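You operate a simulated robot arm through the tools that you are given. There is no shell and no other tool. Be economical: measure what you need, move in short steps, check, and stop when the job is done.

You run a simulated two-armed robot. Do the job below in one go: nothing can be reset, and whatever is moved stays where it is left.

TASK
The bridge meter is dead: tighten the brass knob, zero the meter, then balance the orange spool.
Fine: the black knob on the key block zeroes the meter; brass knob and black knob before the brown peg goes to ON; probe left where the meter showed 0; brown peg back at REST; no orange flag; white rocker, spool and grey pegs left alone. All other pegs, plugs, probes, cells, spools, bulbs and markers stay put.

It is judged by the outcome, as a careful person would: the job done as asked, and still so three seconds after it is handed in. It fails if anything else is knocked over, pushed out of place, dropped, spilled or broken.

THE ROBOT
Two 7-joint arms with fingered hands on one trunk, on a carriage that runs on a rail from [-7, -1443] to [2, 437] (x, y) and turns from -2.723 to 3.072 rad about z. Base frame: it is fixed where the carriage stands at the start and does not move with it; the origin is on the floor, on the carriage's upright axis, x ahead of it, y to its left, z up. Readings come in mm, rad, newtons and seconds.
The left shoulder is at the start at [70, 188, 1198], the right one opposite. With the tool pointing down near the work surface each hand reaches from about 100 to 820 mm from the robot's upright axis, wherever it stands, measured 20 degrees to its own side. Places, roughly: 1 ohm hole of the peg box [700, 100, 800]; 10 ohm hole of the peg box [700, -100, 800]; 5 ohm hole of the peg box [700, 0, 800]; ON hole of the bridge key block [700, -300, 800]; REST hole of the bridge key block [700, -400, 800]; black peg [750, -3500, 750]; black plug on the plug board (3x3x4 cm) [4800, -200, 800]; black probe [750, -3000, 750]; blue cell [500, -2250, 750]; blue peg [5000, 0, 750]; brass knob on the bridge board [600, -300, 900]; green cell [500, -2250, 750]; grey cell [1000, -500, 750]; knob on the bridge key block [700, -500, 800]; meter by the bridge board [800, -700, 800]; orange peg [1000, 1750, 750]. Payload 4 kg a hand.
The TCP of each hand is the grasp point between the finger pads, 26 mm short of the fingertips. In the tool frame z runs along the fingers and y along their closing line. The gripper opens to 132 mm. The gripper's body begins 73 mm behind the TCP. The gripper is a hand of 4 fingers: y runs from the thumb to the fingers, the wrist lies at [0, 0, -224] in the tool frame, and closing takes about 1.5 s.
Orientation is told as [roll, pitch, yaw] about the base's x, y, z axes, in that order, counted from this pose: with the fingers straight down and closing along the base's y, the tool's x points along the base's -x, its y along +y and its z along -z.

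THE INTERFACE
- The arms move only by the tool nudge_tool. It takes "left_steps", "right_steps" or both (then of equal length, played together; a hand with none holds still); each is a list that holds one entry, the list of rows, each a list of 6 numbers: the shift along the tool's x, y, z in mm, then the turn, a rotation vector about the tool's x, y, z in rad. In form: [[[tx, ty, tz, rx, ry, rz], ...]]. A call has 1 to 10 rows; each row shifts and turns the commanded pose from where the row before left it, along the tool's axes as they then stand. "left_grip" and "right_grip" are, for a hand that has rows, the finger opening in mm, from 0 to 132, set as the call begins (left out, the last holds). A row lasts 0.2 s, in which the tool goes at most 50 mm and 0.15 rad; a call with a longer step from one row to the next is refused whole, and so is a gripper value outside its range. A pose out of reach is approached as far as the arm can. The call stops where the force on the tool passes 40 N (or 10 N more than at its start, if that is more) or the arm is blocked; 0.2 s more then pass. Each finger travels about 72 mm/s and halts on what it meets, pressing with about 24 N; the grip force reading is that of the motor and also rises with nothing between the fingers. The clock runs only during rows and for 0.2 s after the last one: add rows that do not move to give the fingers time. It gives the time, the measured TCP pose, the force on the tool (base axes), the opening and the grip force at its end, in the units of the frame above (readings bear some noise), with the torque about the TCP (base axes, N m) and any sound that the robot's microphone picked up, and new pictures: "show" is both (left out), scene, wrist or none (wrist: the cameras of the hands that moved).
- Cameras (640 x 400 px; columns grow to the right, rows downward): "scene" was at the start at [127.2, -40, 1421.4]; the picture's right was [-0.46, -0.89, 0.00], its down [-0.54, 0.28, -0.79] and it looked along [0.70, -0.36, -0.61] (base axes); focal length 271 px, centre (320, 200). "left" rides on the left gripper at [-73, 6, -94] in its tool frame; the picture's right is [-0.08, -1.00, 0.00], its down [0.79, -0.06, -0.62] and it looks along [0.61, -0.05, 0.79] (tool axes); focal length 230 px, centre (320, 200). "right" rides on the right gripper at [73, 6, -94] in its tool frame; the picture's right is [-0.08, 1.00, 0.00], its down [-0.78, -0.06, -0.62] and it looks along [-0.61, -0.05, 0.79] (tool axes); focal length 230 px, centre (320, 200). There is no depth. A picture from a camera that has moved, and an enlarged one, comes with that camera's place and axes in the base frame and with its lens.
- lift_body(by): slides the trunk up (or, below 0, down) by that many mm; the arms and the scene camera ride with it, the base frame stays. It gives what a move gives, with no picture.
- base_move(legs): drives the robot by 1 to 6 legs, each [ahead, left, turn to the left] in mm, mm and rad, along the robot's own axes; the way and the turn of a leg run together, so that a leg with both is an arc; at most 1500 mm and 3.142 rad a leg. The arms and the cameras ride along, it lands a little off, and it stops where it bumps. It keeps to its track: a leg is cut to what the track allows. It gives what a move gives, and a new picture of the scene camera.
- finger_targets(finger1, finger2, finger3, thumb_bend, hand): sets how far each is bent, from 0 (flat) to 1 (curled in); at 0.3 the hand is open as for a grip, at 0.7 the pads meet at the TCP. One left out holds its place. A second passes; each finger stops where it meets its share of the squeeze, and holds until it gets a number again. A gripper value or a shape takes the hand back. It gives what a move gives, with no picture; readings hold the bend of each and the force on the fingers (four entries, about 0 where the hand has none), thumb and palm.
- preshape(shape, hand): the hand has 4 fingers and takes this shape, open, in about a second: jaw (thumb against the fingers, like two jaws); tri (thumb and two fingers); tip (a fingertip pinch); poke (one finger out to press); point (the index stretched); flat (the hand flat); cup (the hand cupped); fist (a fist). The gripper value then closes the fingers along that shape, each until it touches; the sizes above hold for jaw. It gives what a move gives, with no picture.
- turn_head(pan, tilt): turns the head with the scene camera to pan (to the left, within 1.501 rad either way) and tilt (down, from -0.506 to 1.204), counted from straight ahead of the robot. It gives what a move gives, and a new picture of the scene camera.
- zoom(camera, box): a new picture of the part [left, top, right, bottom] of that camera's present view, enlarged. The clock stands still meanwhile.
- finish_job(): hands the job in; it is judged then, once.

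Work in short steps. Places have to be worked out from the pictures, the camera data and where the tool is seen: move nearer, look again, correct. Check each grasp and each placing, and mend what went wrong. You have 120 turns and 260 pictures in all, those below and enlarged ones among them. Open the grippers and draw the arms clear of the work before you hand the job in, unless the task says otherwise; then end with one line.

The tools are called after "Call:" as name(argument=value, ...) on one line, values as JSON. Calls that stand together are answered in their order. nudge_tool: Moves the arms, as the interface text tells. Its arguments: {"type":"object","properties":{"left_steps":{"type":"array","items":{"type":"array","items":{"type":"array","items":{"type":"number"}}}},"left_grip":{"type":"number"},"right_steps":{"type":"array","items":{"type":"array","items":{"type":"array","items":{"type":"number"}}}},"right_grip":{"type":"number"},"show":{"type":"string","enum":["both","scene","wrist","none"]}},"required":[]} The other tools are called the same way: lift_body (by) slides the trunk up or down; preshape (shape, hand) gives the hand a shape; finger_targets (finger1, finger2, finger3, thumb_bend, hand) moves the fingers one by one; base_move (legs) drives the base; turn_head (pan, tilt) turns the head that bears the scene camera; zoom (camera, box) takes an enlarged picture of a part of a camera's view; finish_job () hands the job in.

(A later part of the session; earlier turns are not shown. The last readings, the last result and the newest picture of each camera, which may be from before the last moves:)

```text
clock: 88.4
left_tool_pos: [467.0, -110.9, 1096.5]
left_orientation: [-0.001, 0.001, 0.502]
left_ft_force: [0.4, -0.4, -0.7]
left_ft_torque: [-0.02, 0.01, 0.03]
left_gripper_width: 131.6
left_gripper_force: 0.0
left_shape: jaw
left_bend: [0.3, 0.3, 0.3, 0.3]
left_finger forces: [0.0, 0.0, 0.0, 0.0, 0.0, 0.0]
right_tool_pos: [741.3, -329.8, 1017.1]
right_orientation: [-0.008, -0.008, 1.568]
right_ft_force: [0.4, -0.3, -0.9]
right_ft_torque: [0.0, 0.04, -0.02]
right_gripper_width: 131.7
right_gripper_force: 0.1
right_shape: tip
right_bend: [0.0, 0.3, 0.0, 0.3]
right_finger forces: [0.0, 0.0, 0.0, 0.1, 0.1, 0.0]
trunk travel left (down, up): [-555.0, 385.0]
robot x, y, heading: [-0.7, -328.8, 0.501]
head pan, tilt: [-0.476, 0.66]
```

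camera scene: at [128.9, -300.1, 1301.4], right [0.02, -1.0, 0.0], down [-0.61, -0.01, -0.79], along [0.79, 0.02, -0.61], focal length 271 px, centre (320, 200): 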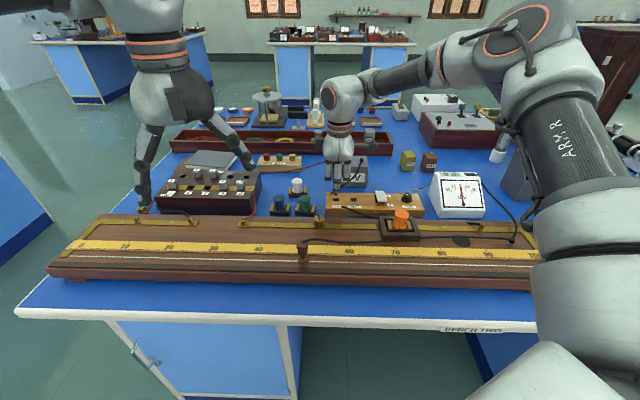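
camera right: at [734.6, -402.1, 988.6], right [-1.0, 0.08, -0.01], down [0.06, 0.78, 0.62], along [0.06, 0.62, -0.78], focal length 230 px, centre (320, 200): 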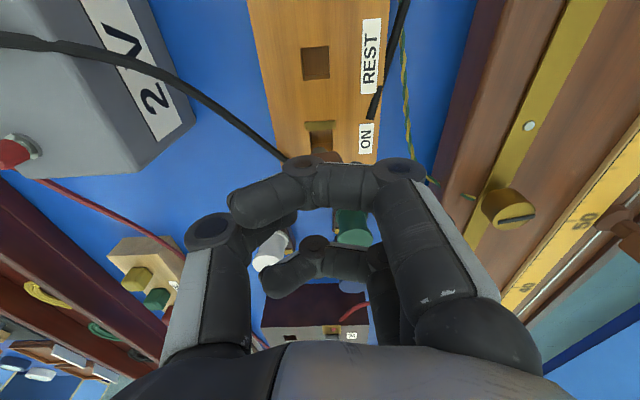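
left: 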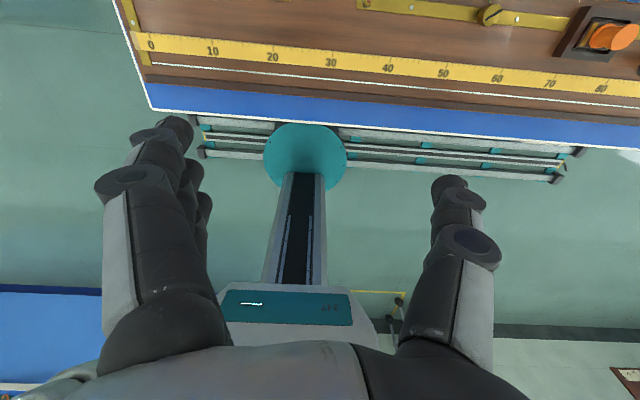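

Steady at +4. I bring the hand back toward the wire, rotate to yaw 0 and drive 90 mm left.

Call:
nudge_tool(right_steps=[[[0, 45, 0, 0, 0, 0], [0, 45, 0, 0, 0, 0], [0, 45, 0, 0, 0, 0], [0, 45, 0, 0, 0, 0], [0, 45, 0, 0, 0, 0], [0, 5, 0, 0, 0, 0.15], [0, 0, 0, 0, 0, 0.15], [0, 0, 0, 0, 0, 0.15], [0, 0, 0, 0, 0, 0.15], [0, 0, 0, 0, 0, 0.15]]], right_grip=70, show="none")

Call:
nudge_tool(right_steps=[[[0, 0, 0, 0, 0, 0.15], [0, 0, 0, 0, 0, 0.15], [0, 0, 0, 0, 0, 0.15], [0, 0, 0, 0, 0, 0.15], [0, 0, 0, 0, 0, 0.15], [0, 0, 0, 0, 0, 0.07]]], show="none")

Call:
base_move(legs=[[48, 88, 0]])

Call:
zoom(camera="right", box=[0, 0, 640, 400])

```text
clock: 90.6
left_tool_pos: [467.3, -110.6, 1095.0]
left_orientation: [0.001, -0.001, 0.502]
left_ft_force: [-0.5, -0.8, 0.2]
left_ft_torque: [0.01, 0.01, 0.0]
left_gripper_width: 131.8
left_gripper_force: 0.1
left_shape: jaw
left_bend: [0.3, 0.3, 0.3, 0.3]
left_finger forces: [0.0, 0.0, 0.0, 0.0, 0.0, 0.1]
right_tool_pos: [511.5, -330.1, 1014.7]
right_orientation: [-0.001, -0.01, 0.817]
right_ft_force: [-0.6, -0.4, -0.2]
right_ft_torque: [-0.01, 0.0, 0.0]
right_gripper_width: 70.9
right_gripper_force: 0.1
right_shape: tip
right_bend: [0.0, 0.72, 0.0, 0.7]
right_finger forces: [0.0, 0.0, 0.1, 0.0, 0.1, 0.1]
trunk travel left (down, up): [-555.0, 385.0]
robot x, y, heading: [0.5, -327.4, 0.501]
head pan, tilt: [-0.476, 0.66]
```

```text
clock: 92.0
left_tool_pos: [467.6, -110.4, 1095.4]
left_orientation: [0.0, -0.001, 0.502]
left_ft_force: [-0.3, 0.4, -0.4]
left_ft_torque: [-0.01, 0.0, 0.02]
left_gripper_width: 131.6
left_gripper_force: 0.1
left_shape: jaw
left_bend: [0.3, 0.3, 0.3, 0.3]
left_finger forces: [0.0, 0.0, 0.0, 0.1, 0.0, 0.1]
right_tool_pos: [511.6, -330.8, 1014.7]
right_orientation: [0.006, -0.011, -0.003]
right_ft_force: [0.7, -0.2, -0.4]
right_ft_torque: [0.01, 0.0, -0.01]
right_gripper_width: 71.0
right_gripper_force: 0.0
right_shape: tip
right_bend: [0.0, 0.72, 0.0, 0.7]
right_finger forces: [0.0, 0.0, 0.1, 0.0, 0.0, 0.0]
trunk travel left (down, up): [-555.0, 385.0]
robot x, y, heading: [-3.2, -327.9, 0.501]
head pan, tilt: [-0.476, 0.66]
```

```text
clock: 93.2
left_tool_pos: [467.2, -12.9, 1096.1]
left_orientation: [0.001, 0.003, 0.502]
left_ft_force: [-0.1, 0.0, 0.2]
left_ft_torque: [-0.01, -0.02, -0.01]
left_gripper_width: 132.0
left_gripper_force: 0.1
left_shape: jaw
left_bend: [0.3, 0.3, 0.3, 0.3]
left_finger forces: [0.0, 0.1, 0.1, 0.0, 0.1, 0.0]
right_tool_pos: [513.2, -232.4, 1014.7]
right_orientation: [0.007, -0.01, 0.0]
right_ft_force: [0.6, 0.4, -0.8]
right_ft_torque: [-0.01, -0.04, 0.0]
right_gripper_width: 70.6
right_gripper_force: 0.0
right_shape: tip
right_bend: [0.0, 0.72, 0.0, 0.7]
right_finger forces: [0.0, 0.0, 0.0, 0.1, 0.0, 0.0]
trunk travel left (down, up): [-555.0, 385.0]
robot x, y, heading: [-0.5, -228.2, 0.504]
head pan, tilt: [-0.476, 0.66]
camera scene: at [129.6, -202.2, 1301.4], right [0.03, -1.0, 0.0], down [-0.61, -0.02, -0.79], along [0.79, 0.02, -0.61], focal length 271 px, centre (320, 200)
```

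scene: 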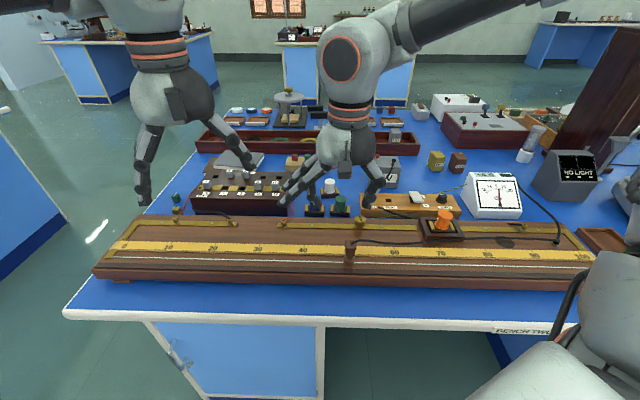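

```text
1.00 times, centred on (320, 200) of right (not enlarged: the box is as wide or as high as the picture)
camera zoom: at [437.2, -226.1, 1107.2], right [0.08, 1.0, 0.01], down [0.78, -0.07, 0.62], along [0.62, -0.04, -0.78], focal length 230 px, centre (320, 200)
```

zoom: 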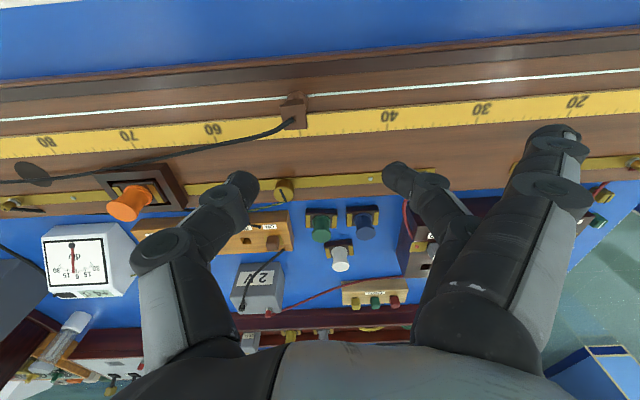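

I move above the probe, whose last TCP was (510.4,-253.5), and lower partway.

Call:
nudge_tool(right_steps=[[[2.5, -21, 20, 0, 0, 0], [0, 0, 35, 0, 0, 0], [0, 0, 30, 0, 0, 0]]], show="none")

Call:
zoom(camera="right", box=[200, 80, 440, 230])

```text
clock: 94.0
left_tool_pos: [468.7, -12.0, 1096.1]
left_orientation: [-0.001, -0.002, 0.503]
left_ft_force: [0.3, 0.7, -0.2]
left_ft_torque: [0.0, 0.01, -0.01]
left_gripper_width: 131.9
left_gripper_force: 0.1
left_shape: jaw
left_bend: [0.3, 0.3, 0.3, 0.3]
left_finger forces: [0.0, 0.1, 0.0, 0.0, 0.0, 0.1]
right_tool_pos: [511.3, -252.7, 929.2]
right_orientation: [0.006, -0.009, 0.001]
right_ft_force: [0.7, 1.1, 0.6]
right_ft_torque: [0.0, -0.01, -0.01]
right_gripper_width: 70.5
right_gripper_force: 0.0
right_shape: tip
right_bend: [0.0, 0.72, 0.0, 0.7]
right_finger forces: [0.0, 0.0, 0.0, 0.1, 0.1, 0.1]
trunk travel left (down, up): [-555.0, 385.0]
robot x, y, heading: [-1.6, -230.3, 0.499]
head pan, tilt: [-0.476, 0.66]
```

```text
2.67 times, centred on (320, 155) of right
camera zoom: at [436.1, -246.7, 1023.1], right [0.08, 1.0, 0.01], down [0.78, -0.07, 0.62], along [0.62, -0.04, -0.78], focal length 614 px, centre (320, 320)
```

zoom: 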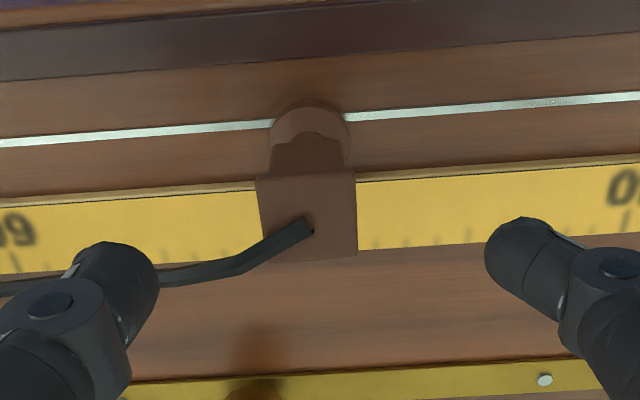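

Aligned to within 2 mm. I lower and grip.

Call:
nudge_tool(right_steps=[[[0, -1.5, 20, 0, 0, 0], [0, 0, 15, 0, 0, 0], [0, 0, 12, 0, 0, 0]]], show="none")

Call:
nudge_tool(right_steps=[[[0, 0, 0, 0, 0, 0], [0, 0, 0, 0, 0, 0], [0, 0, 0, 0, 0, 0], [0, 0, 0, 0, 0, 0], [0, 0, 0, 0, 0, 0]]], right_grip=8, show="none")

Call:
zoom(camera="scene", box=[300, 150, 540, 300])

Call:
zoom(camera="right", box=[200, 80, 440, 230])

```text
clock: 94.8
left_tool_pos: [469.5, -11.5, 1095.1]
left_orientation: [-0.001, 0.0, 0.503]
left_ft_force: [0.5, -0.6, 1.4]
left_ft_torque: [0.02, -0.01, -0.01]
left_gripper_width: 132.0
left_gripper_force: 0.0
left_shape: jaw
left_bend: [0.3, 0.3, 0.3, 0.3]
left_finger forces: [0.0, 0.0, 0.1, 0.0, 0.0, 0.0]
right_tool_pos: [511.4, -253.0, 883.3]
right_orientation: [0.007, -0.008, 0.0]
right_ft_force: [-0.5, 1.0, 0.3]
right_ft_torque: [0.02, -0.01, -0.02]
right_gripper_width: 70.5
right_gripper_force: 0.1
right_shape: tip
right_bend: [0.0, 0.72, 0.0, 0.7]
right_finger forces: [0.0, 0.1, 0.0, 0.1, 0.0, 0.0]
trunk travel left (down, up): [-555.0, 385.0]
robot x, y, heading: [2.7, -227.3, 0.504]
head pan, tilt: [-0.476, 0.66]
```

```text
clock: 96.0
left_tool_pos: [468.4, -12.0, 1096.8]
left_orientation: [0.001, 0.0, 0.503]
left_ft_force: [0.9, 0.7, 0.1]
left_ft_torque: [-0.01, -0.01, 0.0]
left_gripper_width: 132.0
left_gripper_force: 0.0
left_shape: jaw
left_bend: [0.3, 0.3, 0.3, 0.3]
left_finger forces: [0.0, 0.0, 0.0, 0.1, 0.0, 0.1]
right_tool_pos: [512.3, -252.9, 885.0]
right_orientation: [0.006, -0.008, 0.0]
right_ft_force: [0.1, -0.7, -0.2]
right_ft_torque: [0.0, 0.04, 0.01]
right_gripper_width: 13.0
right_gripper_force: 23.7
right_shape: tip
right_bend: [0.25, 0.72, 0.25, 0.7]
right_finger forces: [0.0, 21.5, 0.0, 0.0, 21.4, 0.0]
trunk travel left (down, up): [-555.0, 385.0]
robot x, y, heading: [0.5, -225.9, 0.504]
head pan, tilt: [-0.476, 0.66]
```

```text
2.67 times, centred on (420, 225) of scene
camera zoom: at [129.7, -201.9, 1301.4], right [0.03, -1.0, 0.0], down [-0.61, -0.02, -0.79], along [0.79, 0.02, -0.61], focal length 723 px, centre (53, 133)
```

zoom: 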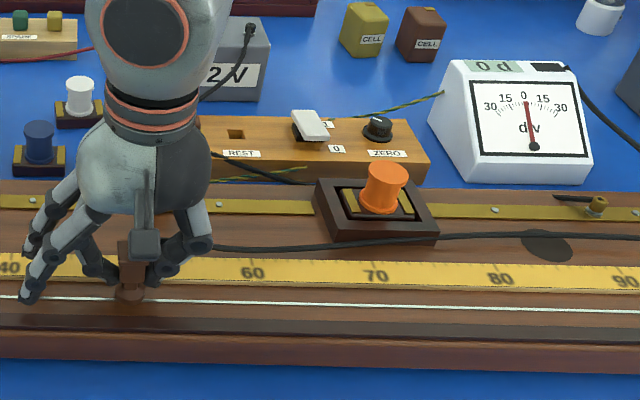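

```text
2.67 times, centred on (320, 155) of right
camera zoom: at [435.7, -247.4, 976.3], right [0.08, 1.0, 0.01], down [0.78, -0.07, 0.62], along [0.62, -0.04, -0.78], focal length 614 px, centre (320, 320)
```

zoom: 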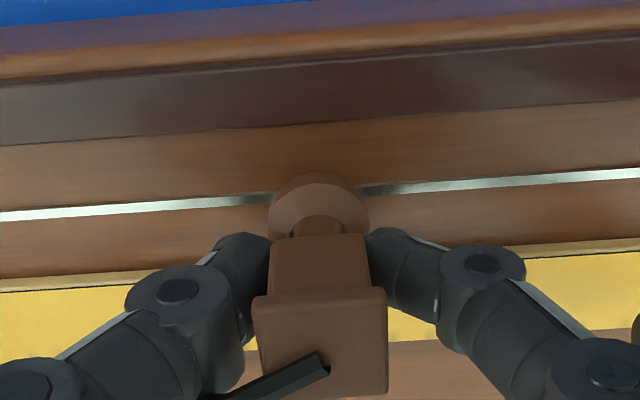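

The meter reads 0, probably because gripping lifted the probe slightly. I press down 3 mm and read again.

Call:
nudge_tool(right_steps=[[[0, 0, 1.5, 0, 0, 0], [0, 0, 1.5, 0, 0, 0], [0, 0, 0, 0, 0, 0], [0, 0, 0, 0, 0, 0]]], show="none")

Call:
zoom(camera="scene", box=[300, 150, 540, 300])

```text
clock: 97.0
left_tool_pos: [465.9, -12.6, 1096.3]
left_orientation: [0.0, -0.003, 0.503]
left_ft_force: [0.0, -0.5, -0.8]
left_ft_torque: [0.03, -0.01, -0.03]
left_gripper_width: 132.0
left_gripper_force: 0.0
left_shape: jaw
left_bend: [0.3, 0.3, 0.3, 0.3]
left_finger forces: [0.0, 0.1, 0.0, 0.1, 0.1, 0.0]
right_tool_pos: [510.9, -252.8, 880.9]
right_orientation: [0.01, -0.01, 0.0]
right_ft_force: [3.2, -2.3, 23.9]
right_ft_torque: [-0.1, -0.06, -0.01]
right_gripper_width: 14.8
right_gripper_force: 23.8
right_shape: tip
right_bend: [0.26, 0.73, 0.26, 0.71]
right_finger forces: [0.0, 27.4, 0.0, 0.0, 30.1, 0.0]
trunk travel left (down, up): [-555.0, 385.0]
robot x, y, heading: [-2.2, -225.0, 0.503]
head pan, tilt: [-0.476, 0.66]
```

```text
2.67 times, centred on (420, 225) of scene
camera zoom: at [127.8, -202.2, 1301.8], right [0.03, -1.0, 0.0], down [-0.61, -0.02, -0.79], along [0.79, 0.02, -0.61], focal length 723 px, centre (53, 133)
```

zoom: 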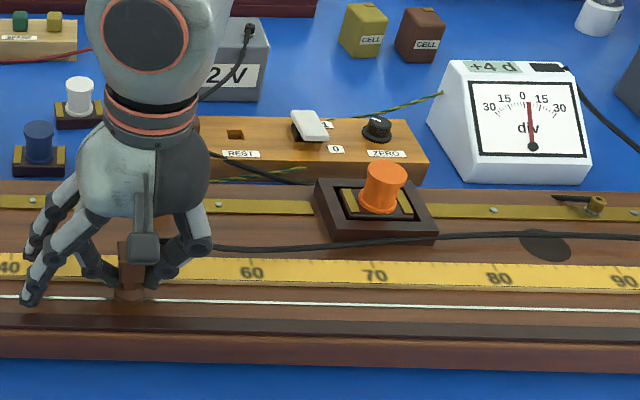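

Contact gives +4. Using lift, shift and touch (no scraping), I try 15 mm toward 40.

Call:
nudge_tool(right_steps=[[[0, 0, -8, 0, 0, 0], [0, 15, 0, 0, 0, 0], [0, 0, 4, 0, 0, 0], [0, 0, 3, 0, 0, 0], [0, 0, 0, 0, 0, 0], [0, 0, 0, 0, 0, 0]]], show="none")

Call:
zoom(camera="scene", box=[440, 150, 540, 213])

```text
clock: 98.4
left_tool_pos: [467.1, -11.4, 1097.4]
left_orientation: [0.0, -0.001, 0.502]
left_ft_force: [0.8, 0.3, 0.1]
left_ft_torque: [0.02, -0.01, 0.01]
left_gripper_width: 131.7
left_gripper_force: 0.1
left_shape: jaw
left_bend: [0.3, 0.3, 0.3, 0.3]
left_finger forces: [0.0, 0.1, 0.0, 0.0, 0.1, 0.0]
right_tool_pos: [511.2, -237.5, 881.4]
right_orientation: [0.008, -0.009, -0.001]
right_ft_force: [2.3, -0.8, 18.4]
right_ft_torque: [0.03, -0.04, -0.03]
right_gripper_width: 14.6
right_gripper_force: 24.6
right_shape: tip
right_bend: [0.26, 0.72, 0.26, 0.71]
right_finger forces: [0.0, 26.5, 0.0, 0.0, 26.8, 0.1]
trunk travel left (down, up): [-555.0, 385.0]
robot x, y, heading: [-1.4, -224.3, 0.503]
head pan, tilt: [-0.476, 0.66]
```

```text
6.35 times, centred on (490, 182) of scene
camera zoom: at [128.2, -201.8, 1301.7], right [0.03, -1.0, 0.0], down [-0.61, -0.02, -0.79], along [0.79, 0.02, -0.61], focal length 1721 px, centre (-759, 318)
```

zoom: 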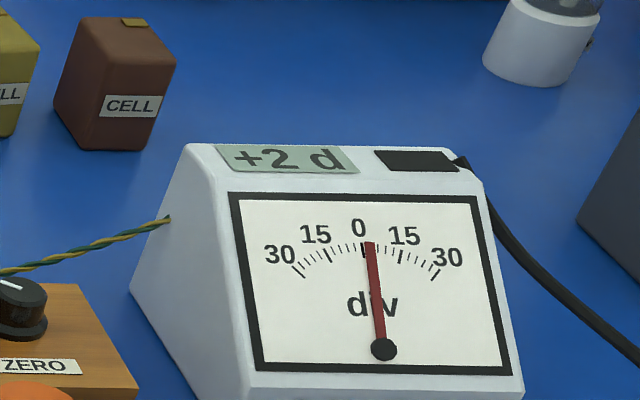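

It reads +2, so the direction is right. I shift 15 mm further.

Call:
nudge_tool(right_steps=[[[0, 0, -7, 0, 0, 0], [0, 15, 0, 0, 0, 0], [0, 0, 4, 0, 0, 0], [0, 0, 2, 0, 0, 0], [0, 0, 0, 0, 0, 0], [0, 0, 0, 0, 0, 0]]], show="none")

Call:
zoom(camera="scene", box=[440, 150, 540, 213])

```text
clock: 99.8
left_tool_pos: [467.1, -11.3, 1096.8]
left_orientation: [0.0, -0.003, 0.502]
left_ft_force: [0.5, 0.0, 0.2]
left_ft_torque: [-0.01, -0.01, 0.0]
left_gripper_width: 131.7
left_gripper_force: 0.0
left_shape: jaw
left_bend: [0.3, 0.3, 0.3, 0.3]
left_finger forces: [0.1, 0.0, 0.0, 0.0, 0.1, 0.0]
right_tool_pos: [512.2, -222.5, 881.8]
right_orientation: [0.006, -0.008, 0.0]
right_ft_force: [-3.0, -1.3, 7.7]
right_ft_torque: [0.01, 0.04, -0.03]
right_gripper_width: 14.5
right_gripper_force: 23.9
right_shape: tip
right_bend: [0.26, 0.72, 0.26, 0.71]
right_finger forces: [0.1, 23.9, 0.0, 0.0, 25.6, 0.1]
trunk travel left (down, up): [-555.0, 385.0]
robot x, y, heading: [-1.9, -228.8, 0.5]
head pan, tilt: [-0.476, 0.66]
```

```text
6.35 times, centred on (490, 182) of scene
camera zoom: at [128.2, -202.1, 1301.6], right [0.03, -1.0, 0.0], down [-0.61, -0.02, -0.79], along [0.79, 0.02, -0.61], focal length 1721 px, centre (-759, 318)
```

zoom: 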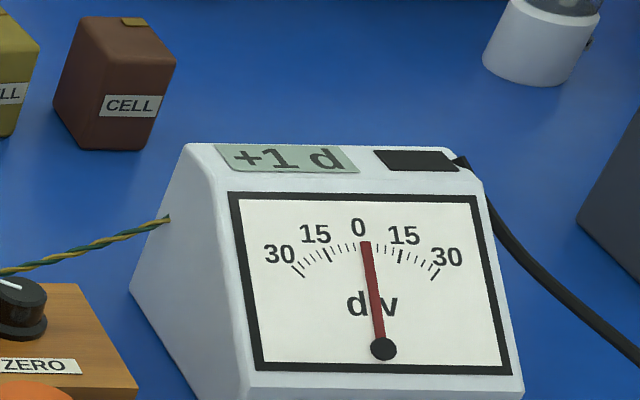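

It reads +1. I shift another 9 mm.

Call:
nudge_tool(right_steps=[[[0, 0, -7, 0, 0, 0], [0, 9, 0, 0, 0, 0], [0, 0, 4, 0, 0, 0], [0, 0, 3, 0, 0, 0], [0, 0, 0, 0, 0, 0], [0, 0, 0, 0, 0, 0]]], show="none")

Call:
zoom(camera="scene", box=[440, 150, 540, 213])

```text
clock: 101.2
left_tool_pos: [466.8, -11.8, 1096.6]
left_orientation: [0.0, -0.003, 0.503]
left_ft_force: [0.4, -0.2, 0.2]
left_ft_torque: [0.04, -0.01, 0.02]
left_gripper_width: 132.0
left_gripper_force: 0.1
left_shape: jaw
left_bend: [0.3, 0.3, 0.3, 0.3]
left_finger forces: [0.0, 0.1, 0.0, 0.1, 0.0, 0.0]
right_tool_pos: [510.2, -213.7, 882.5]
right_orientation: [0.009, -0.008, 0.001]
right_ft_force: [1.0, -0.7, 6.7]
right_ft_torque: [0.0, -0.03, -0.01]
right_gripper_width: 14.6
right_gripper_force: 24.6
right_shape: tip
right_bend: [0.26, 0.72, 0.26, 0.71]
right_finger forces: [0.1, 24.1, 0.1, 0.0, 24.8, 0.0]
trunk travel left (down, up): [-555.0, 385.0]
robot x, y, heading: [-4.5, -229.5, 0.508]
head pan, tilt: [-0.476, 0.66]
```

```text
6.35 times, centred on (490, 182) of scene
camera zoom: at [129.1, -202.0, 1301.6], right [0.03, -1.0, 0.0], down [-0.61, -0.02, -0.79], along [0.79, 0.02, -0.61], focal length 1721 px, centre (-759, 318)
```

zoom: 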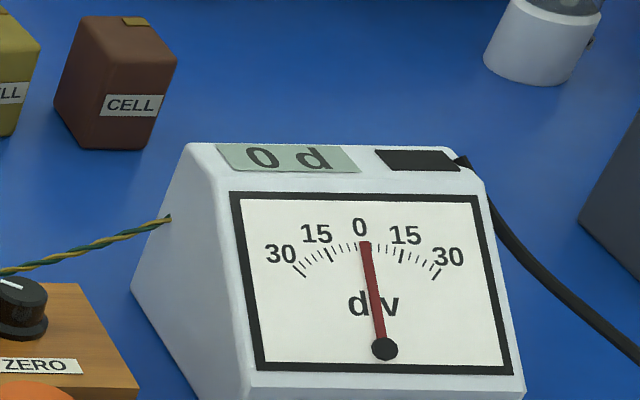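

It reads 0. To centre in the zero band I probe the far edge, 10 mm further.

Call:
nudge_tool(right_steps=[[[0, 0, -7, 0, 0, 0], [0, 10, 0, 0, 0, 0], [0, 0, 4, 0, 0, 0], [0, 0, 3, 0, 0, 0], [0, 0, 0, 0, 0, 0], [0, 0, 0, 0, 0, 0]]], show="none")

Call:
zoom(camera="scene", box=[440, 150, 540, 213])

```text
clock: 102.6
left_tool_pos: [467.4, -12.1, 1097.1]
left_orientation: [0.0, -0.002, 0.503]
left_ft_force: [-0.5, 0.4, 0.6]
left_ft_torque: [-0.02, 0.02, 0.0]
left_gripper_width: 131.7
left_gripper_force: 0.0
left_shape: jaw
left_bend: [0.3, 0.3, 0.3, 0.3]
left_finger forces: [0.0, 0.0, 0.0, 0.1, 0.1, 0.0]
right_tool_pos: [509.1, -202.9, 882.7]
right_orientation: [0.009, -0.01, 0.0]
right_ft_force: [4.7, -0.5, 12.6]
right_ft_torque: [0.0, -0.03, -0.01]
right_gripper_width: 14.5
right_gripper_force: 23.9
right_shape: tip
right_bend: [0.26, 0.72, 0.26, 0.71]
right_finger forces: [0.1, 24.7, 0.1, 0.0, 25.8, 0.0]
trunk travel left (down, up): [-555.0, 385.0]
robot x, y, heading: [-0.9, -228.2, 0.502]
head pan, tilt: [-0.476, 0.66]
```

```text
6.35 times, centred on (490, 182) of scene
camera zoom: at [128.9, -202.1, 1301.6], right [0.03, -1.0, 0.0], down [-0.61, -0.02, -0.79], along [0.79, 0.02, -0.61], focal length 1721 px, centre (-759, 318)
```

zoom: 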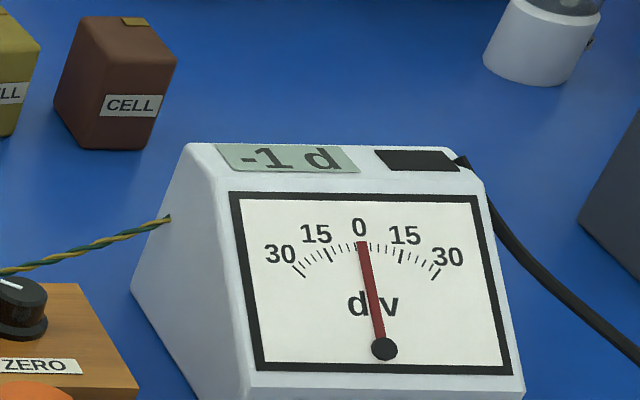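

By linear fit the null is at y of about -213.5. I go back there and set the probe down gently.

Call:
nudge_tool(right_steps=[[[0, 0, -7, 0, 0, 0], [0, -10.5, 0, 0, 0, 0], [0, 0, 4, 0, 0, 0], [0, 0, 2.3, 0, 0, 0], [0, 0, 0, 0, 0, 0], [0, 0, 0, 0, 0, 0]]], show="none")

Call:
zoom(camera="scene", box=[440, 150, 540, 213])

Call:
zoom(camera="right", box=[240, 80, 400, 180])

```text
clock: 104.0
left_tool_pos: [468.1, -11.8, 1095.9]
left_orientation: [-0.001, 0.0, 0.503]
left_ft_force: [-0.7, 0.0, 0.0]
left_ft_torque: [-0.04, -0.02, 0.03]
left_gripper_width: 131.7
left_gripper_force: 0.0
left_shape: jaw
left_bend: [0.3, 0.3, 0.3, 0.3]
left_finger forces: [0.0, 0.1, 0.0, 0.0, 0.0, 0.0]
right_tool_pos: [512.2, -214.2, 883.7]
right_orientation: [0.009, -0.01, 0.0]
right_ft_force: [-1.4, -0.1, -1.7]
right_ft_torque: [-0.02, -0.01, 0.0]
right_gripper_width: 14.2
right_gripper_force: 24.0
right_shape: tip
right_bend: [0.26, 0.72, 0.26, 0.71]
right_finger forces: [0.1, 23.5, 0.1, 0.0, 23.5, 0.1]
trunk travel left (down, up): [-555.0, 385.0]
robot x, y, heading: [-3.0, -229.5, 0.501]
head pan, tilt: [-0.476, 0.66]
```

```text
6.35 times, centred on (490, 182) of scene
camera zoom: at [129.6, -201.8, 1301.4], right [0.03, -1.0, 0.0], down [-0.61, -0.02, -0.79], along [0.79, 0.02, -0.61], focal length 1721 px, centre (-759, 318)
```

zoom: 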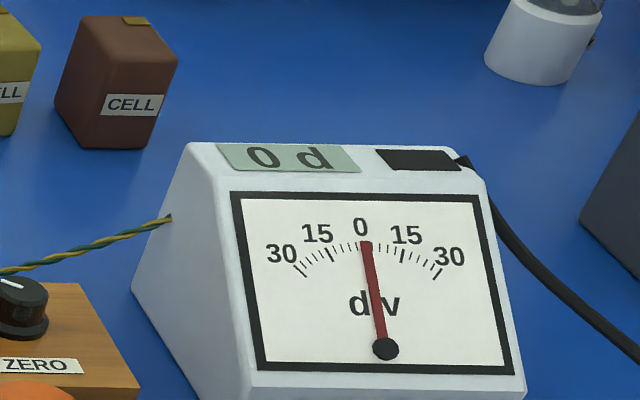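

```text
4.00 times, centred on (320, 130) of right
camera zoom: at [436.2, -209.0, 975.8], right [0.08, 1.0, 0.01], down [0.78, -0.07, 0.62], along [0.62, -0.04, -0.78], focal length 920 px, centre (320, 480)
```

zoom: 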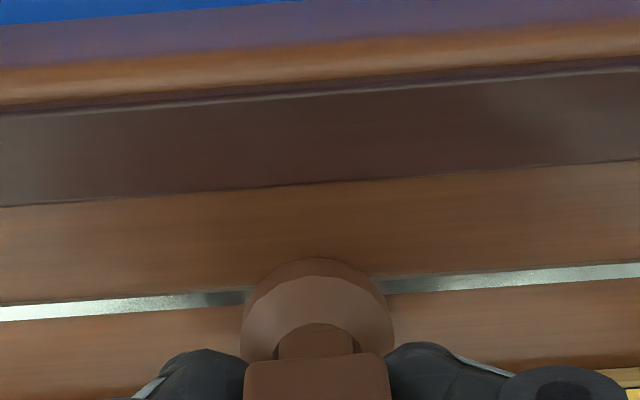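

It is just short of contact. I lower 0.8 mm, release, rise and read.

Call:
nudge_tool(right_steps=[[[0, 0, 0.8, 0, 0, 0], [0, 0, 0, 0, 0, 0]]], show="none")

Call:
nudge_tool(right_steps=[[[0, 0, 0, 0, 0, 0], [0, 0, 0, 0, 0, 0], [0, 0, 0, 0, 0, 0], [0, 0, 0, 0, 0, 0], [0, 0, -20, 0, 0, 0], [0, 0, -40, 0, 0, 0], [0, 0, -45, 0, 0, 0], [0, 0, -40, 0, 0, 0]]], right_grip=70, show="scene")

Call:
zoom(camera="scene", box=[440, 150, 540, 213])

Call:
zoom(camera="scene", box=[300, 225, 380, 275])

```text
clock: 104.6
left_tool_pos: [467.8, -11.8, 1095.9]
left_orientation: [-0.001, 0.0, 0.502]
left_ft_force: [-0.7, 0.5, 1.2]
left_ft_torque: [0.0, -0.01, -0.01]
left_gripper_width: 131.9
left_gripper_force: 0.1
left_shape: jaw
left_bend: [0.3, 0.3, 0.3, 0.3]
left_finger forces: [0.0, 0.0, 0.0, 0.1, 0.0, 0.0]
right_tool_pos: [511.5, -214.7, 882.4]
right_orientation: [0.007, -0.008, -0.002]
right_ft_force: [0.1, 0.1, 0.7]
right_ft_torque: [0.01, -0.03, 0.0]
right_gripper_width: 13.9
right_gripper_force: 24.1
right_shape: tip
right_bend: [0.26, 0.72, 0.26, 0.71]
right_finger forces: [0.0, 23.6, 0.0, 0.0, 23.9, 0.1]
trunk travel left (down, up): [-555.0, 385.0]
robot x, y, heading: [-4.8, -227.1, 0.503]
head pan, tilt: [-0.476, 0.66]
```

```text
clock: 106.4
left_tool_pos: [467.5, -12.2, 1097.1]
left_orientation: [0.001, -0.002, 0.503]
left_ft_force: [-0.2, -0.4, -0.3]
left_ft_torque: [-0.02, -0.01, -0.02]
left_gripper_width: 131.8
left_gripper_force: 0.0
left_shape: jaw
left_bend: [0.3, 0.3, 0.3, 0.3]
left_finger forces: [0.0, 0.1, 0.0, 0.0, 0.1, 0.1]
right_tool_pos: [508.5, -217.6, 1029.4]
right_orientation: [0.007, -0.009, 0.0]
right_ft_force: [-0.4, 0.7, -0.8]
right_ft_torque: [-0.01, -0.01, 0.0]
right_gripper_width: 69.3
right_gripper_force: 0.1
right_shape: tip
right_bend: [0.0, 0.72, 0.0, 0.7]
right_finger forces: [0.0, 0.0, 0.0, 0.1, 0.1, 0.0]
trunk travel left (down, up): [-555.0, 385.0]
robot x, y, heading: [3.0, -223.3, 0.499]
head pan, tilt: [-0.476, 0.66]
camera scene: at [128.8, -202.1, 1301.5], right [0.03, -1.0, 0.0], down [-0.61, -0.02, -0.79], along [0.79, 0.02, -0.61], focal length 271 px, centre (320, 200)
```

scene: 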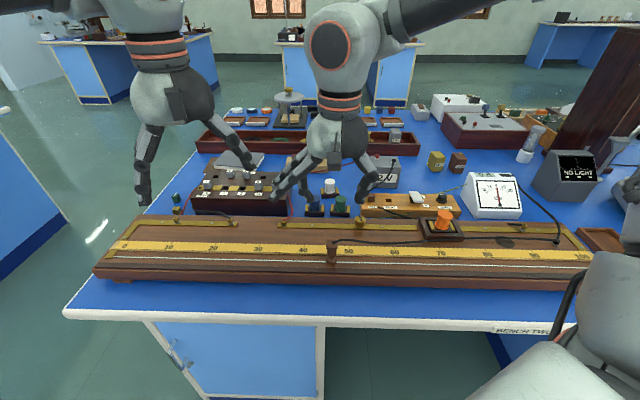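

```text
6.35 times, centred on (490, 182) of scene
camera zoom: at [128.8, -202.1, 1301.5], right [0.03, -1.0, 0.0], down [-0.61, -0.02, -0.79], along [0.79, 0.02, -0.61], focal length 1721 px, centre (-759, 318)
```

zoom: 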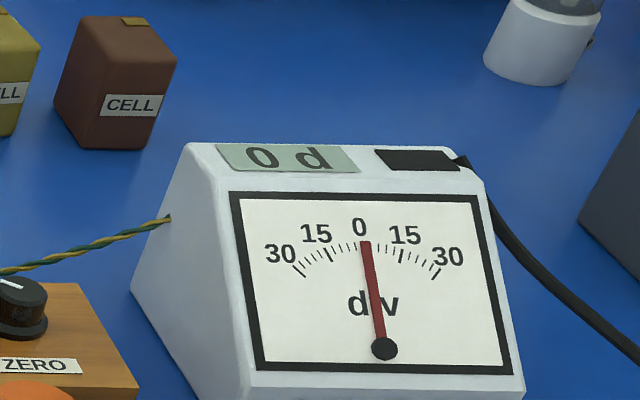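

```text
8.00 times, centred on (340, 250) of scene
camera zoom: at [128.8, -202.1, 1301.5], right [0.03, -1.0, 0.0], down [-0.61, -0.02, -0.79], along [0.79, 0.02, -0.61], focal length 2168 px, centre (160, -200)
```

zoom: 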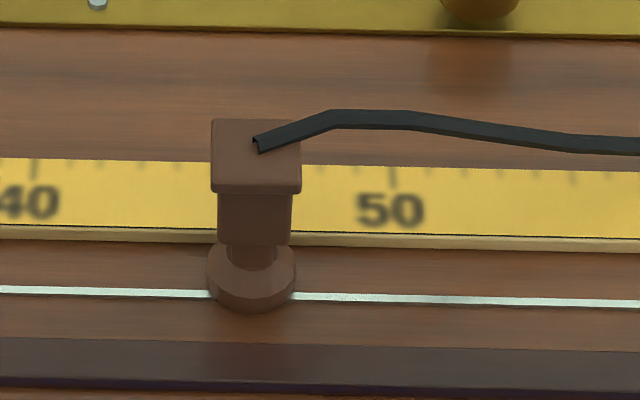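

The probe stands on the wire near 46 and the meter reads 0. Now I drive back to return the peg to REST.

Call:
base_move(legs=[[-48, -88, 0]])

Call:
nudge_tool(right_steps=[[[-20, 0, 0, 0, 0, -0.15], [0, 0, 0, 0, 0, -0.15], [0, 0, 0, 0, 0, -0.15], [0, 0, 0, 0, 0, -0.15], [0, 0, 0, 0, 0, -0.15], [0, 0, 0, 0, 0, -0.15], [0, 0, 0, 0, 0, -0.15], [0, 0, 0, 0, 0, -0.15], [0, 0, 0, 0, 0, -0.15], [0, 0, 0, 0, 0, -0.15]]], show="none")

```text
clock: 107.5
left_tool_pos: [468.6, -110.5, 1095.9]
left_orientation: [0.0, -0.001, 0.5]
left_ft_force: [0.0, -0.5, 1.0]
left_ft_torque: [0.02, 0.03, 0.0]
left_gripper_width: 131.9
left_gripper_force: 0.0
left_shape: jaw
left_bend: [0.3, 0.3, 0.3, 0.3]
left_finger forces: [0.1, 0.0, 0.0, 0.0, 0.0, 0.0]
right_tool_pos: [509.3, -317.2, 1028.0]
right_orientation: [0.005, -0.01, 0.0]
right_ft_force: [1.3, -0.7, 0.1]
right_ft_torque: [0.01, 0.01, -0.01]
right_gripper_width: 69.1
right_gripper_force: 0.1
right_shape: tip
right_bend: [0.0, 0.72, 0.0, 0.7]
right_finger forces: [0.0, 0.1, 0.0, 0.0, 0.0, 0.1]
trunk travel left (down, up): [-555.0, 385.0]
robot x, y, heading: [-1.0, -328.0, 0.498]
head pan, tilt: [-0.476, 0.66]
camera scene: at [129.2, -300.4, 1301.4], right [0.02, -1.0, 0.0], down [-0.61, -0.01, -0.79], along [0.79, 0.02, -0.61], focal length 271 px, centre (320, 200)
```

scene: 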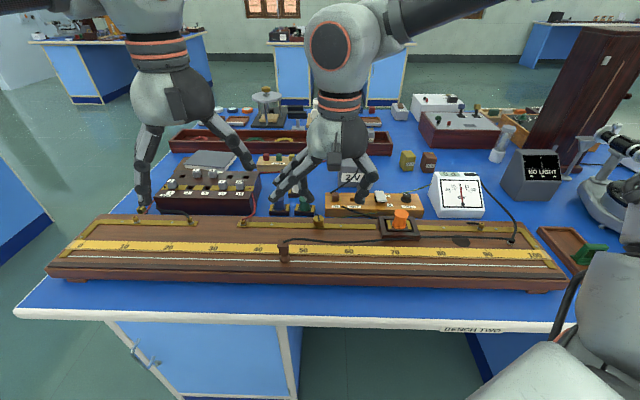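

```text
clock: 109.7
left_tool_pos: [467.9, -112.4, 1096.6]
left_orientation: [0.001, 0.002, 0.502]
left_ft_force: [-0.4, 0.1, -0.5]
left_ft_torque: [-0.01, 0.01, -0.01]
left_gripper_width: 132.1
left_gripper_force: 0.0
left_shape: jaw
left_bend: [0.3, 0.3, 0.3, 0.3]
left_finger forces: [0.1, 0.0, 0.1, 0.0, 0.0, 0.0]
right_tool_pos: [528.5, -318.0, 1028.1]
right_orientation: [-0.005, -0.008, 1.499]
right_ft_force: [0.0, -0.7, 0.1]
right_ft_torque: [-0.01, -0.02, -0.02]
right_gripper_width: 69.5
right_gripper_force: 0.0
right_shape: tip
right_bend: [0.0, 0.72, 0.0, 0.7]
right_finger forces: [0.0, 0.0, 0.0, 0.1, 0.0, 0.0]
trunk travel left (down, up): [-555.0, 385.0]
robot x, y, heading: [-1.6, -323.7, 0.499]
head pan, tilt: [-0.476, 0.66]
```

I move above the peg in ON and curl the outer fingers.

Call:
nudge_tool(right_steps=[[[1, 0, 0, 0, 0, -0.07], [2, -43, 0, 0, 0, 0], [2, -43, 0, 0, 0, 0], [2, -43, 0, 0, 0, 0], [2, -43, 10, 0, 0, 0], [2, -43, 10, 0, 0, 0], [0, 0, 30, 0, 0, 0], [0, 0, 25, 0, 0, 0]]], show="none")

Call:
zoom(camera="right", box=[200, 80, 440, 230])

Call:
finger_targets(hand="right", finger1=1.0, finger2=0.54, finger3=1.0, thumb_bend=0.54)

```text
clock: 111.5
left_tool_pos: [468.3, -112.7, 1096.3]
left_orientation: [0.0, -0.001, 0.501]
left_ft_force: [0.3, 0.1, -0.3]
left_ft_torque: [-0.01, 0.0, -0.01]
left_gripper_width: 132.0
left_gripper_force: 0.1
left_shape: jaw
left_bend: [0.3, 0.3, 0.3, 0.3]
left_finger forces: [0.0, 0.0, 0.0, 0.1, 0.1, 0.1]
right_tool_pos: [745.4, -325.0, 954.6]
right_orientation: [-0.006, -0.008, 1.568]
right_ft_force: [-0.2, 0.6, 0.1]
right_ft_torque: [0.02, -0.03, -0.03]
right_gripper_width: 69.1
right_gripper_force: 0.1
right_shape: tip
right_bend: [0.0, 0.72, 0.0, 0.7]
right_finger forces: [0.0, 0.1, 0.0, 0.0, 0.0, 0.1]
trunk travel left (down, up): [-555.0, 385.0]
robot x, y, heading: [-2.4, -327.4, 0.5]
head pan, tilt: [-0.476, 0.66]
```

```text
2.67 times, centred on (320, 155) of right
camera zoom: at [736.6, -399.6, 1046.6], right [-1.0, 0.08, -0.01], down [0.06, 0.78, 0.62], along [0.06, 0.62, -0.78], focal length 614 px, centre (320, 320)
```

zoom: 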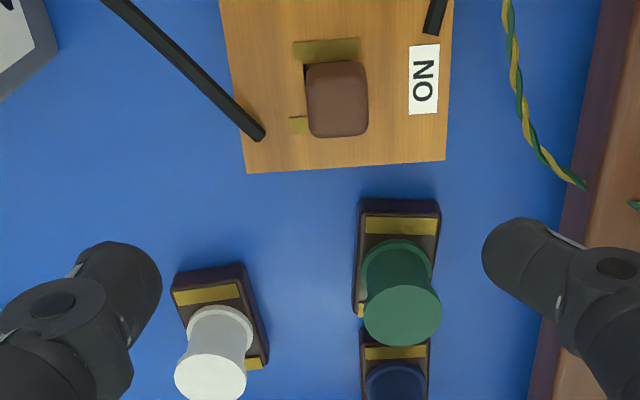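

```text
clock: 112.5
left_tool_pos: [466.8, -111.8, 1095.9]
left_orientation: [0.0, 0.001, 0.501]
left_ft_force: [-0.1, -0.2, 0.7]
left_ft_torque: [-0.02, -0.01, 0.0]
left_gripper_width: 131.9
left_gripper_force: 0.1
left_shape: jaw
left_bend: [0.3, 0.3, 0.3, 0.3]
left_finger forces: [0.0, 0.0, 0.0, 0.0, 0.0, 0.1]
right_tool_pos: [744.8, -327.4, 954.7]
right_orientation: [-0.009, -0.006, 1.568]
right_ft_force: [0.2, -0.6, 0.0]
right_ft_torque: [-0.03, -0.01, 0.0]
right_gripper_width: 45.1
right_gripper_force: 0.1
right_shape: fingers
right_bend: [1.0, 0.54, 1.0, 0.54]
right_finger forces: [0.1, 0.0, 0.0, 0.0, 0.1, 0.0]
trunk travel left (down, up): [-555.0, 385.0]
robot x, y, heading: [-1.3, -329.5, 0.5]
head pan, tilt: [-0.476, 0.66]
```

The peg sits at about (741.5,-329). I adjust and lower onto it.

Call:
nudge_tool(right_steps=[[[2, 2.5, 25, 0, 0, 0], [0, 0, 25, 0, 0, 0], [0, 0, 25, 0, 0, 0], [0, 0, 13, 0, 0, 0]]], show="none")

Call:
zoom(camera="scene", box=[300, 150, 420, 225])

```text
clock: 113.5
left_tool_pos: [467.2, -112.8, 1095.5]
left_orientation: [0.0, 0.0, 0.5]
left_ft_force: [-0.3, 0.1, 0.5]
left_ft_torque: [-0.01, 0.05, 0.01]
left_gripper_width: 131.8
left_gripper_force: 0.0
left_shape: jaw
left_bend: [0.3, 0.3, 0.3, 0.3]
left_finger forces: [0.0, 0.0, 0.0, 0.0, 0.1, 0.1]
right_tool_pos: [741.6, -330.0, 866.7]
right_orientation: [-0.009, -0.008, 1.567]
right_ft_force: [-0.1, -0.3, 0.0]
right_ft_torque: [0.0, 0.0, -0.03]
right_gripper_width: 45.3
right_gripper_force: 0.2
right_shape: fingers
right_bend: [1.0, 0.54, 1.0, 0.54]
right_finger forces: [0.0, 0.1, 0.0, 0.1, 0.0, 0.0]
trunk travel left (down, up): [-555.0, 385.0]
robot x, y, heading: [-3.4, -325.8, 0.497]
head pan, tilt: [-0.476, 0.66]
```

```text
5.33 times, centred on (360, 188) of scene
camera zoom: at [129.4, -300.8, 1301.4], right [0.02, -1.0, 0.0], down [-0.61, -0.01, -0.79], along [0.79, 0.02, -0.61], focal length 1446 px, centre (107, 267)
```

zoom: 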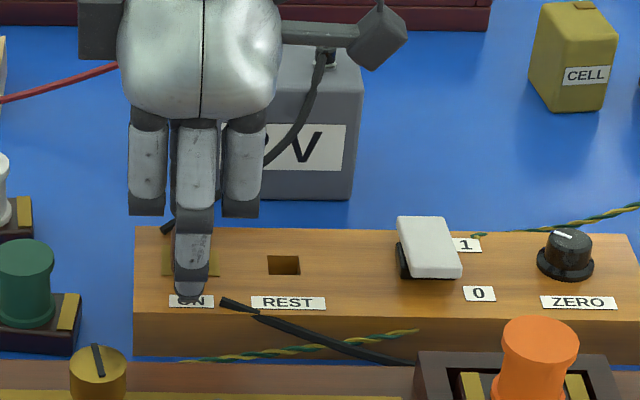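

The fingers straddle the peg. I close and lift.

Call:
finger_targets(hand="right", finger2=0.75, thumb_bend=0.75)

Call:
nudge_tool(right_steps=[[[0, 0, -10, 0, 0, 0], [0, 0, -15, 0, 0, 0], [0, 0, -15, 0, 0, 0]]], show="none")

Call:
zoom(camera="scene", box=[310, 160, 390, 210])

```text
clock: 114.5
left_tool_pos: [467.3, -111.0, 1096.5]
left_orientation: [0.0, 0.002, 0.502]
left_ft_force: [-0.6, 0.2, 0.3]
left_ft_torque: [0.01, 0.02, 0.02]
left_gripper_width: 131.8
left_gripper_force: 0.1
left_shape: jaw
left_bend: [0.3, 0.3, 0.3, 0.3]
left_finger forces: [0.0, 0.0, 0.0, 0.1, 0.0, 0.1]
right_tool_pos: [741.0, -328.8, 867.4]
right_orientation: [-0.008, -0.008, 1.568]
right_ft_force: [0.8, -0.4, 0.8]
right_ft_torque: [0.0, 0.0, 0.01]
right_gripper_width: 38.6
right_gripper_force: 9.2
right_shape: fingers
right_bend: [1.0, 0.64, 1.0, 0.7]
right_finger forces: [0.0, 8.8, 0.0, 0.1, 8.7, 0.0]
trunk travel left (down, up): [-555.0, 385.0]
robot x, y, heading: [-4.2, -323.6, 0.5]
head pan, tilt: [-0.476, 0.66]
```

```text
clock: 115.3
left_tool_pos: [467.9, -111.6, 1096.1]
left_orientation: [0.001, -0.001, 0.503]
left_ft_force: [-0.3, 0.3, -0.3]
left_ft_torque: [0.03, 0.0, -0.02]
left_gripper_width: 131.9
left_gripper_force: 0.0
left_shape: jaw
left_bend: [0.3, 0.3, 0.3, 0.3]
left_finger forces: [0.0, 0.0, 0.1, 0.1, 0.0, 0.0]
right_tool_pos: [743.0, -329.9, 906.0]
right_orientation: [-0.009, -0.007, 1.567]
right_ft_force: [0.2, -0.3, 0.0]
right_ft_torque: [0.0, 0.02, 0.03]
right_gripper_width: 38.5
right_gripper_force: 8.6
right_shape: fingers
right_bend: [1.0, 0.64, 1.0, 0.7]
right_finger forces: [0.0, 8.9, 0.0, 0.0, 8.8, 0.1]
trunk travel left (down, up): [-555.0, 385.0]
robot x, y, heading: [-0.2, -324.7, 0.5]
head pan, tilt: [-0.476, 0.66]
```

```text
8.00 times, centred on (350, 185) of scene
camera zoom: at [128.9, -300.7, 1301.4], right [0.02, -1.0, 0.0], down [-0.61, -0.01, -0.79], along [0.79, 0.02, -0.61], focal length 2168 px, centre (80, 320)
```

zoom: 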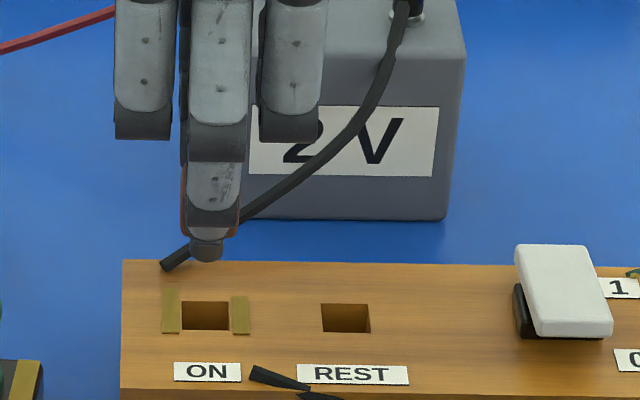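

The peg is lifted. I move over REST, lower partway and check.

Call:
nudge_tool(right_steps=[[[20, 0, 0, 0, 0, 0], [20, 0, 0, 0, 0, 0], [11.4, 0, 0, 0, 0, 0], [0, 0, 12, 0, 0, 0], [0, 0, 0, 0, 0, 0]]], show="wrist")

Call:
zoom(camera="scene", box=[310, 160, 390, 210])

Call:
zoom(camera="right", box=[260, 60, 420, 160])

```text
clock: 116.5
left_tool_pos: [469.2, -110.9, 1096.3]
left_orientation: [0.0, 0.0, 0.5]
left_ft_force: [-0.3, 0.6, 0.9]
left_ft_torque: [-0.03, -0.02, 0.03]
left_gripper_width: 132.1
left_gripper_force: 0.1
left_shape: jaw
left_bend: [0.3, 0.3, 0.3, 0.3]
left_finger forces: [0.1, 0.1, 0.1, 0.1, 0.0, 0.1]
right_tool_pos: [742.2, -382.0, 895.1]
right_orientation: [-0.007, -0.005, 1.568]
right_ft_force: [-0.1, 0.3, -0.2]
right_ft_torque: [-0.01, 0.0, 0.01]
right_gripper_width: 38.6
right_gripper_force: 8.7
right_shape: fingers
right_bend: [1.0, 0.64, 1.0, 0.7]
right_finger forces: [0.1, 8.9, 0.0, 0.0, 8.9, 0.0]
trunk travel left (down, up): [-555.0, 385.0]
robot x, y, heading: [-3.5, -325.7, 0.503]
head pan, tilt: [-0.476, 0.66]
camera right: at [734.2, -454.7, 987.2], right [-1.0, 0.08, -0.01], down [0.06, 0.78, 0.62], along [0.06, 0.62, -0.78], focal length 230 px, centre (320, 200)
```

right: 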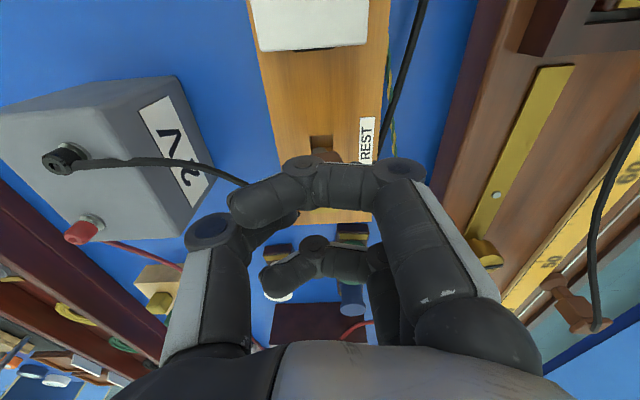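

```text
8.00 times, centred on (350, 185) of scene
camera zoom: at [129.0, -300.8, 1301.4], right [0.02, -1.0, 0.0], down [-0.61, -0.01, -0.79], along [0.79, 0.02, -0.61], focal length 2168 px, centre (80, 320)
```

zoom: 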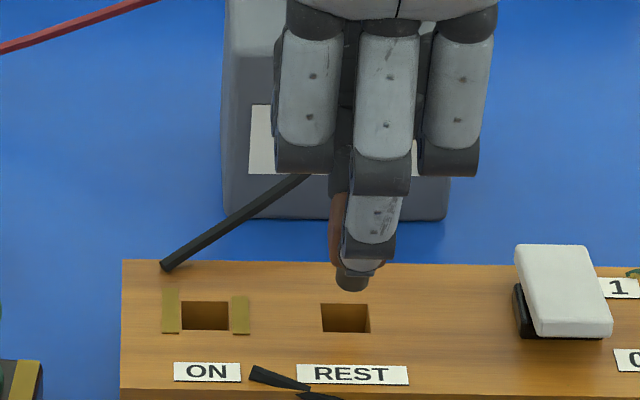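

```text
4.00 times, centred on (340, 110) of right
camera zoom: at [734.2, -454.7, 987.2], right [-1.0, 0.08, -0.01], down [0.06, 0.78, 0.62], along [0.06, 0.62, -0.78], focal length 920 px, centre (240, 560)
```

zoom: 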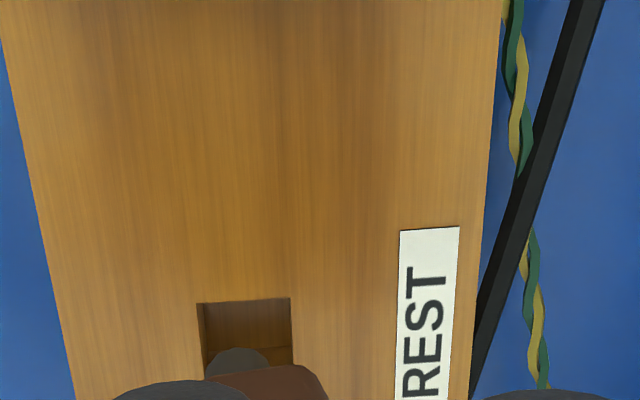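

The geometry matches the successful ON insertion, so I lower it in.

Call:
nudge_tool(right_steps=[[[0, 0, 8, 0, 0, 0], [0, 0, 8, 0, 0, 0], [0, 0, 7, 0, 0, 0], [0, 0, 5, 0, 0, 0], [0, 0, 1, 0, 0, 0]]], show="none")

Call:
zoom(camera="scene", box=[310, 160, 390, 210])

```text
clock: 117.7
left_tool_pos: [468.5, -111.7, 1095.3]
left_orientation: [0.0, 0.0, 0.502]
left_ft_force: [1.0, 0.8, 0.2]
left_ft_torque: [0.01, -0.02, -0.01]
left_gripper_width: 132.0
left_gripper_force: 0.0
left_shape: jaw
left_bend: [0.3, 0.3, 0.3, 0.3]
left_finger forces: [0.0, 0.0, 0.1, 0.0, 0.0, 0.1]
right_tool_pos: [741.2, -382.0, 866.7]
right_orientation: [-0.01, -0.007, 1.567]
right_ft_force: [0.7, -0.9, 2.6]
right_ft_torque: [-0.01, -0.02, 0.01]
right_gripper_width: 38.7
right_gripper_force: 9.1
right_shape: fingers
right_bend: [1.0, 0.64, 1.0, 0.7]
right_finger forces: [0.0, 8.8, 0.0, 0.1, 9.6, 0.0]
trunk travel left (down, up): [-555.0, 385.0]
robot x, y, heading: [-5.1, -327.6, 0.496]
head pan, tilt: [-0.476, 0.66]
```

```text
8.00 times, centred on (350, 185) of scene
camera zoom: at [128.9, -300.8, 1301.5], right [0.02, -1.0, 0.0], down [-0.61, -0.01, -0.79], along [0.79, 0.02, -0.61], focal length 2168 px, centre (80, 320)
```

zoom: 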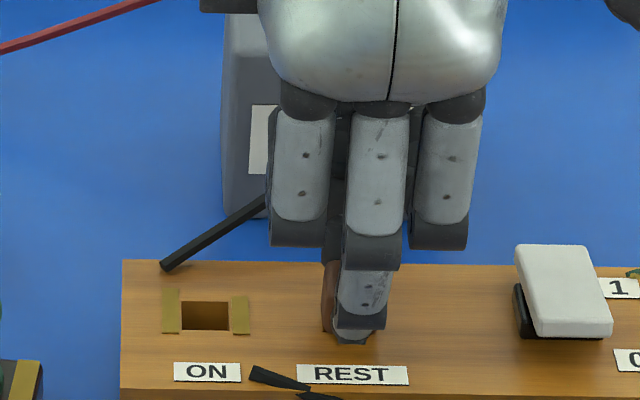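

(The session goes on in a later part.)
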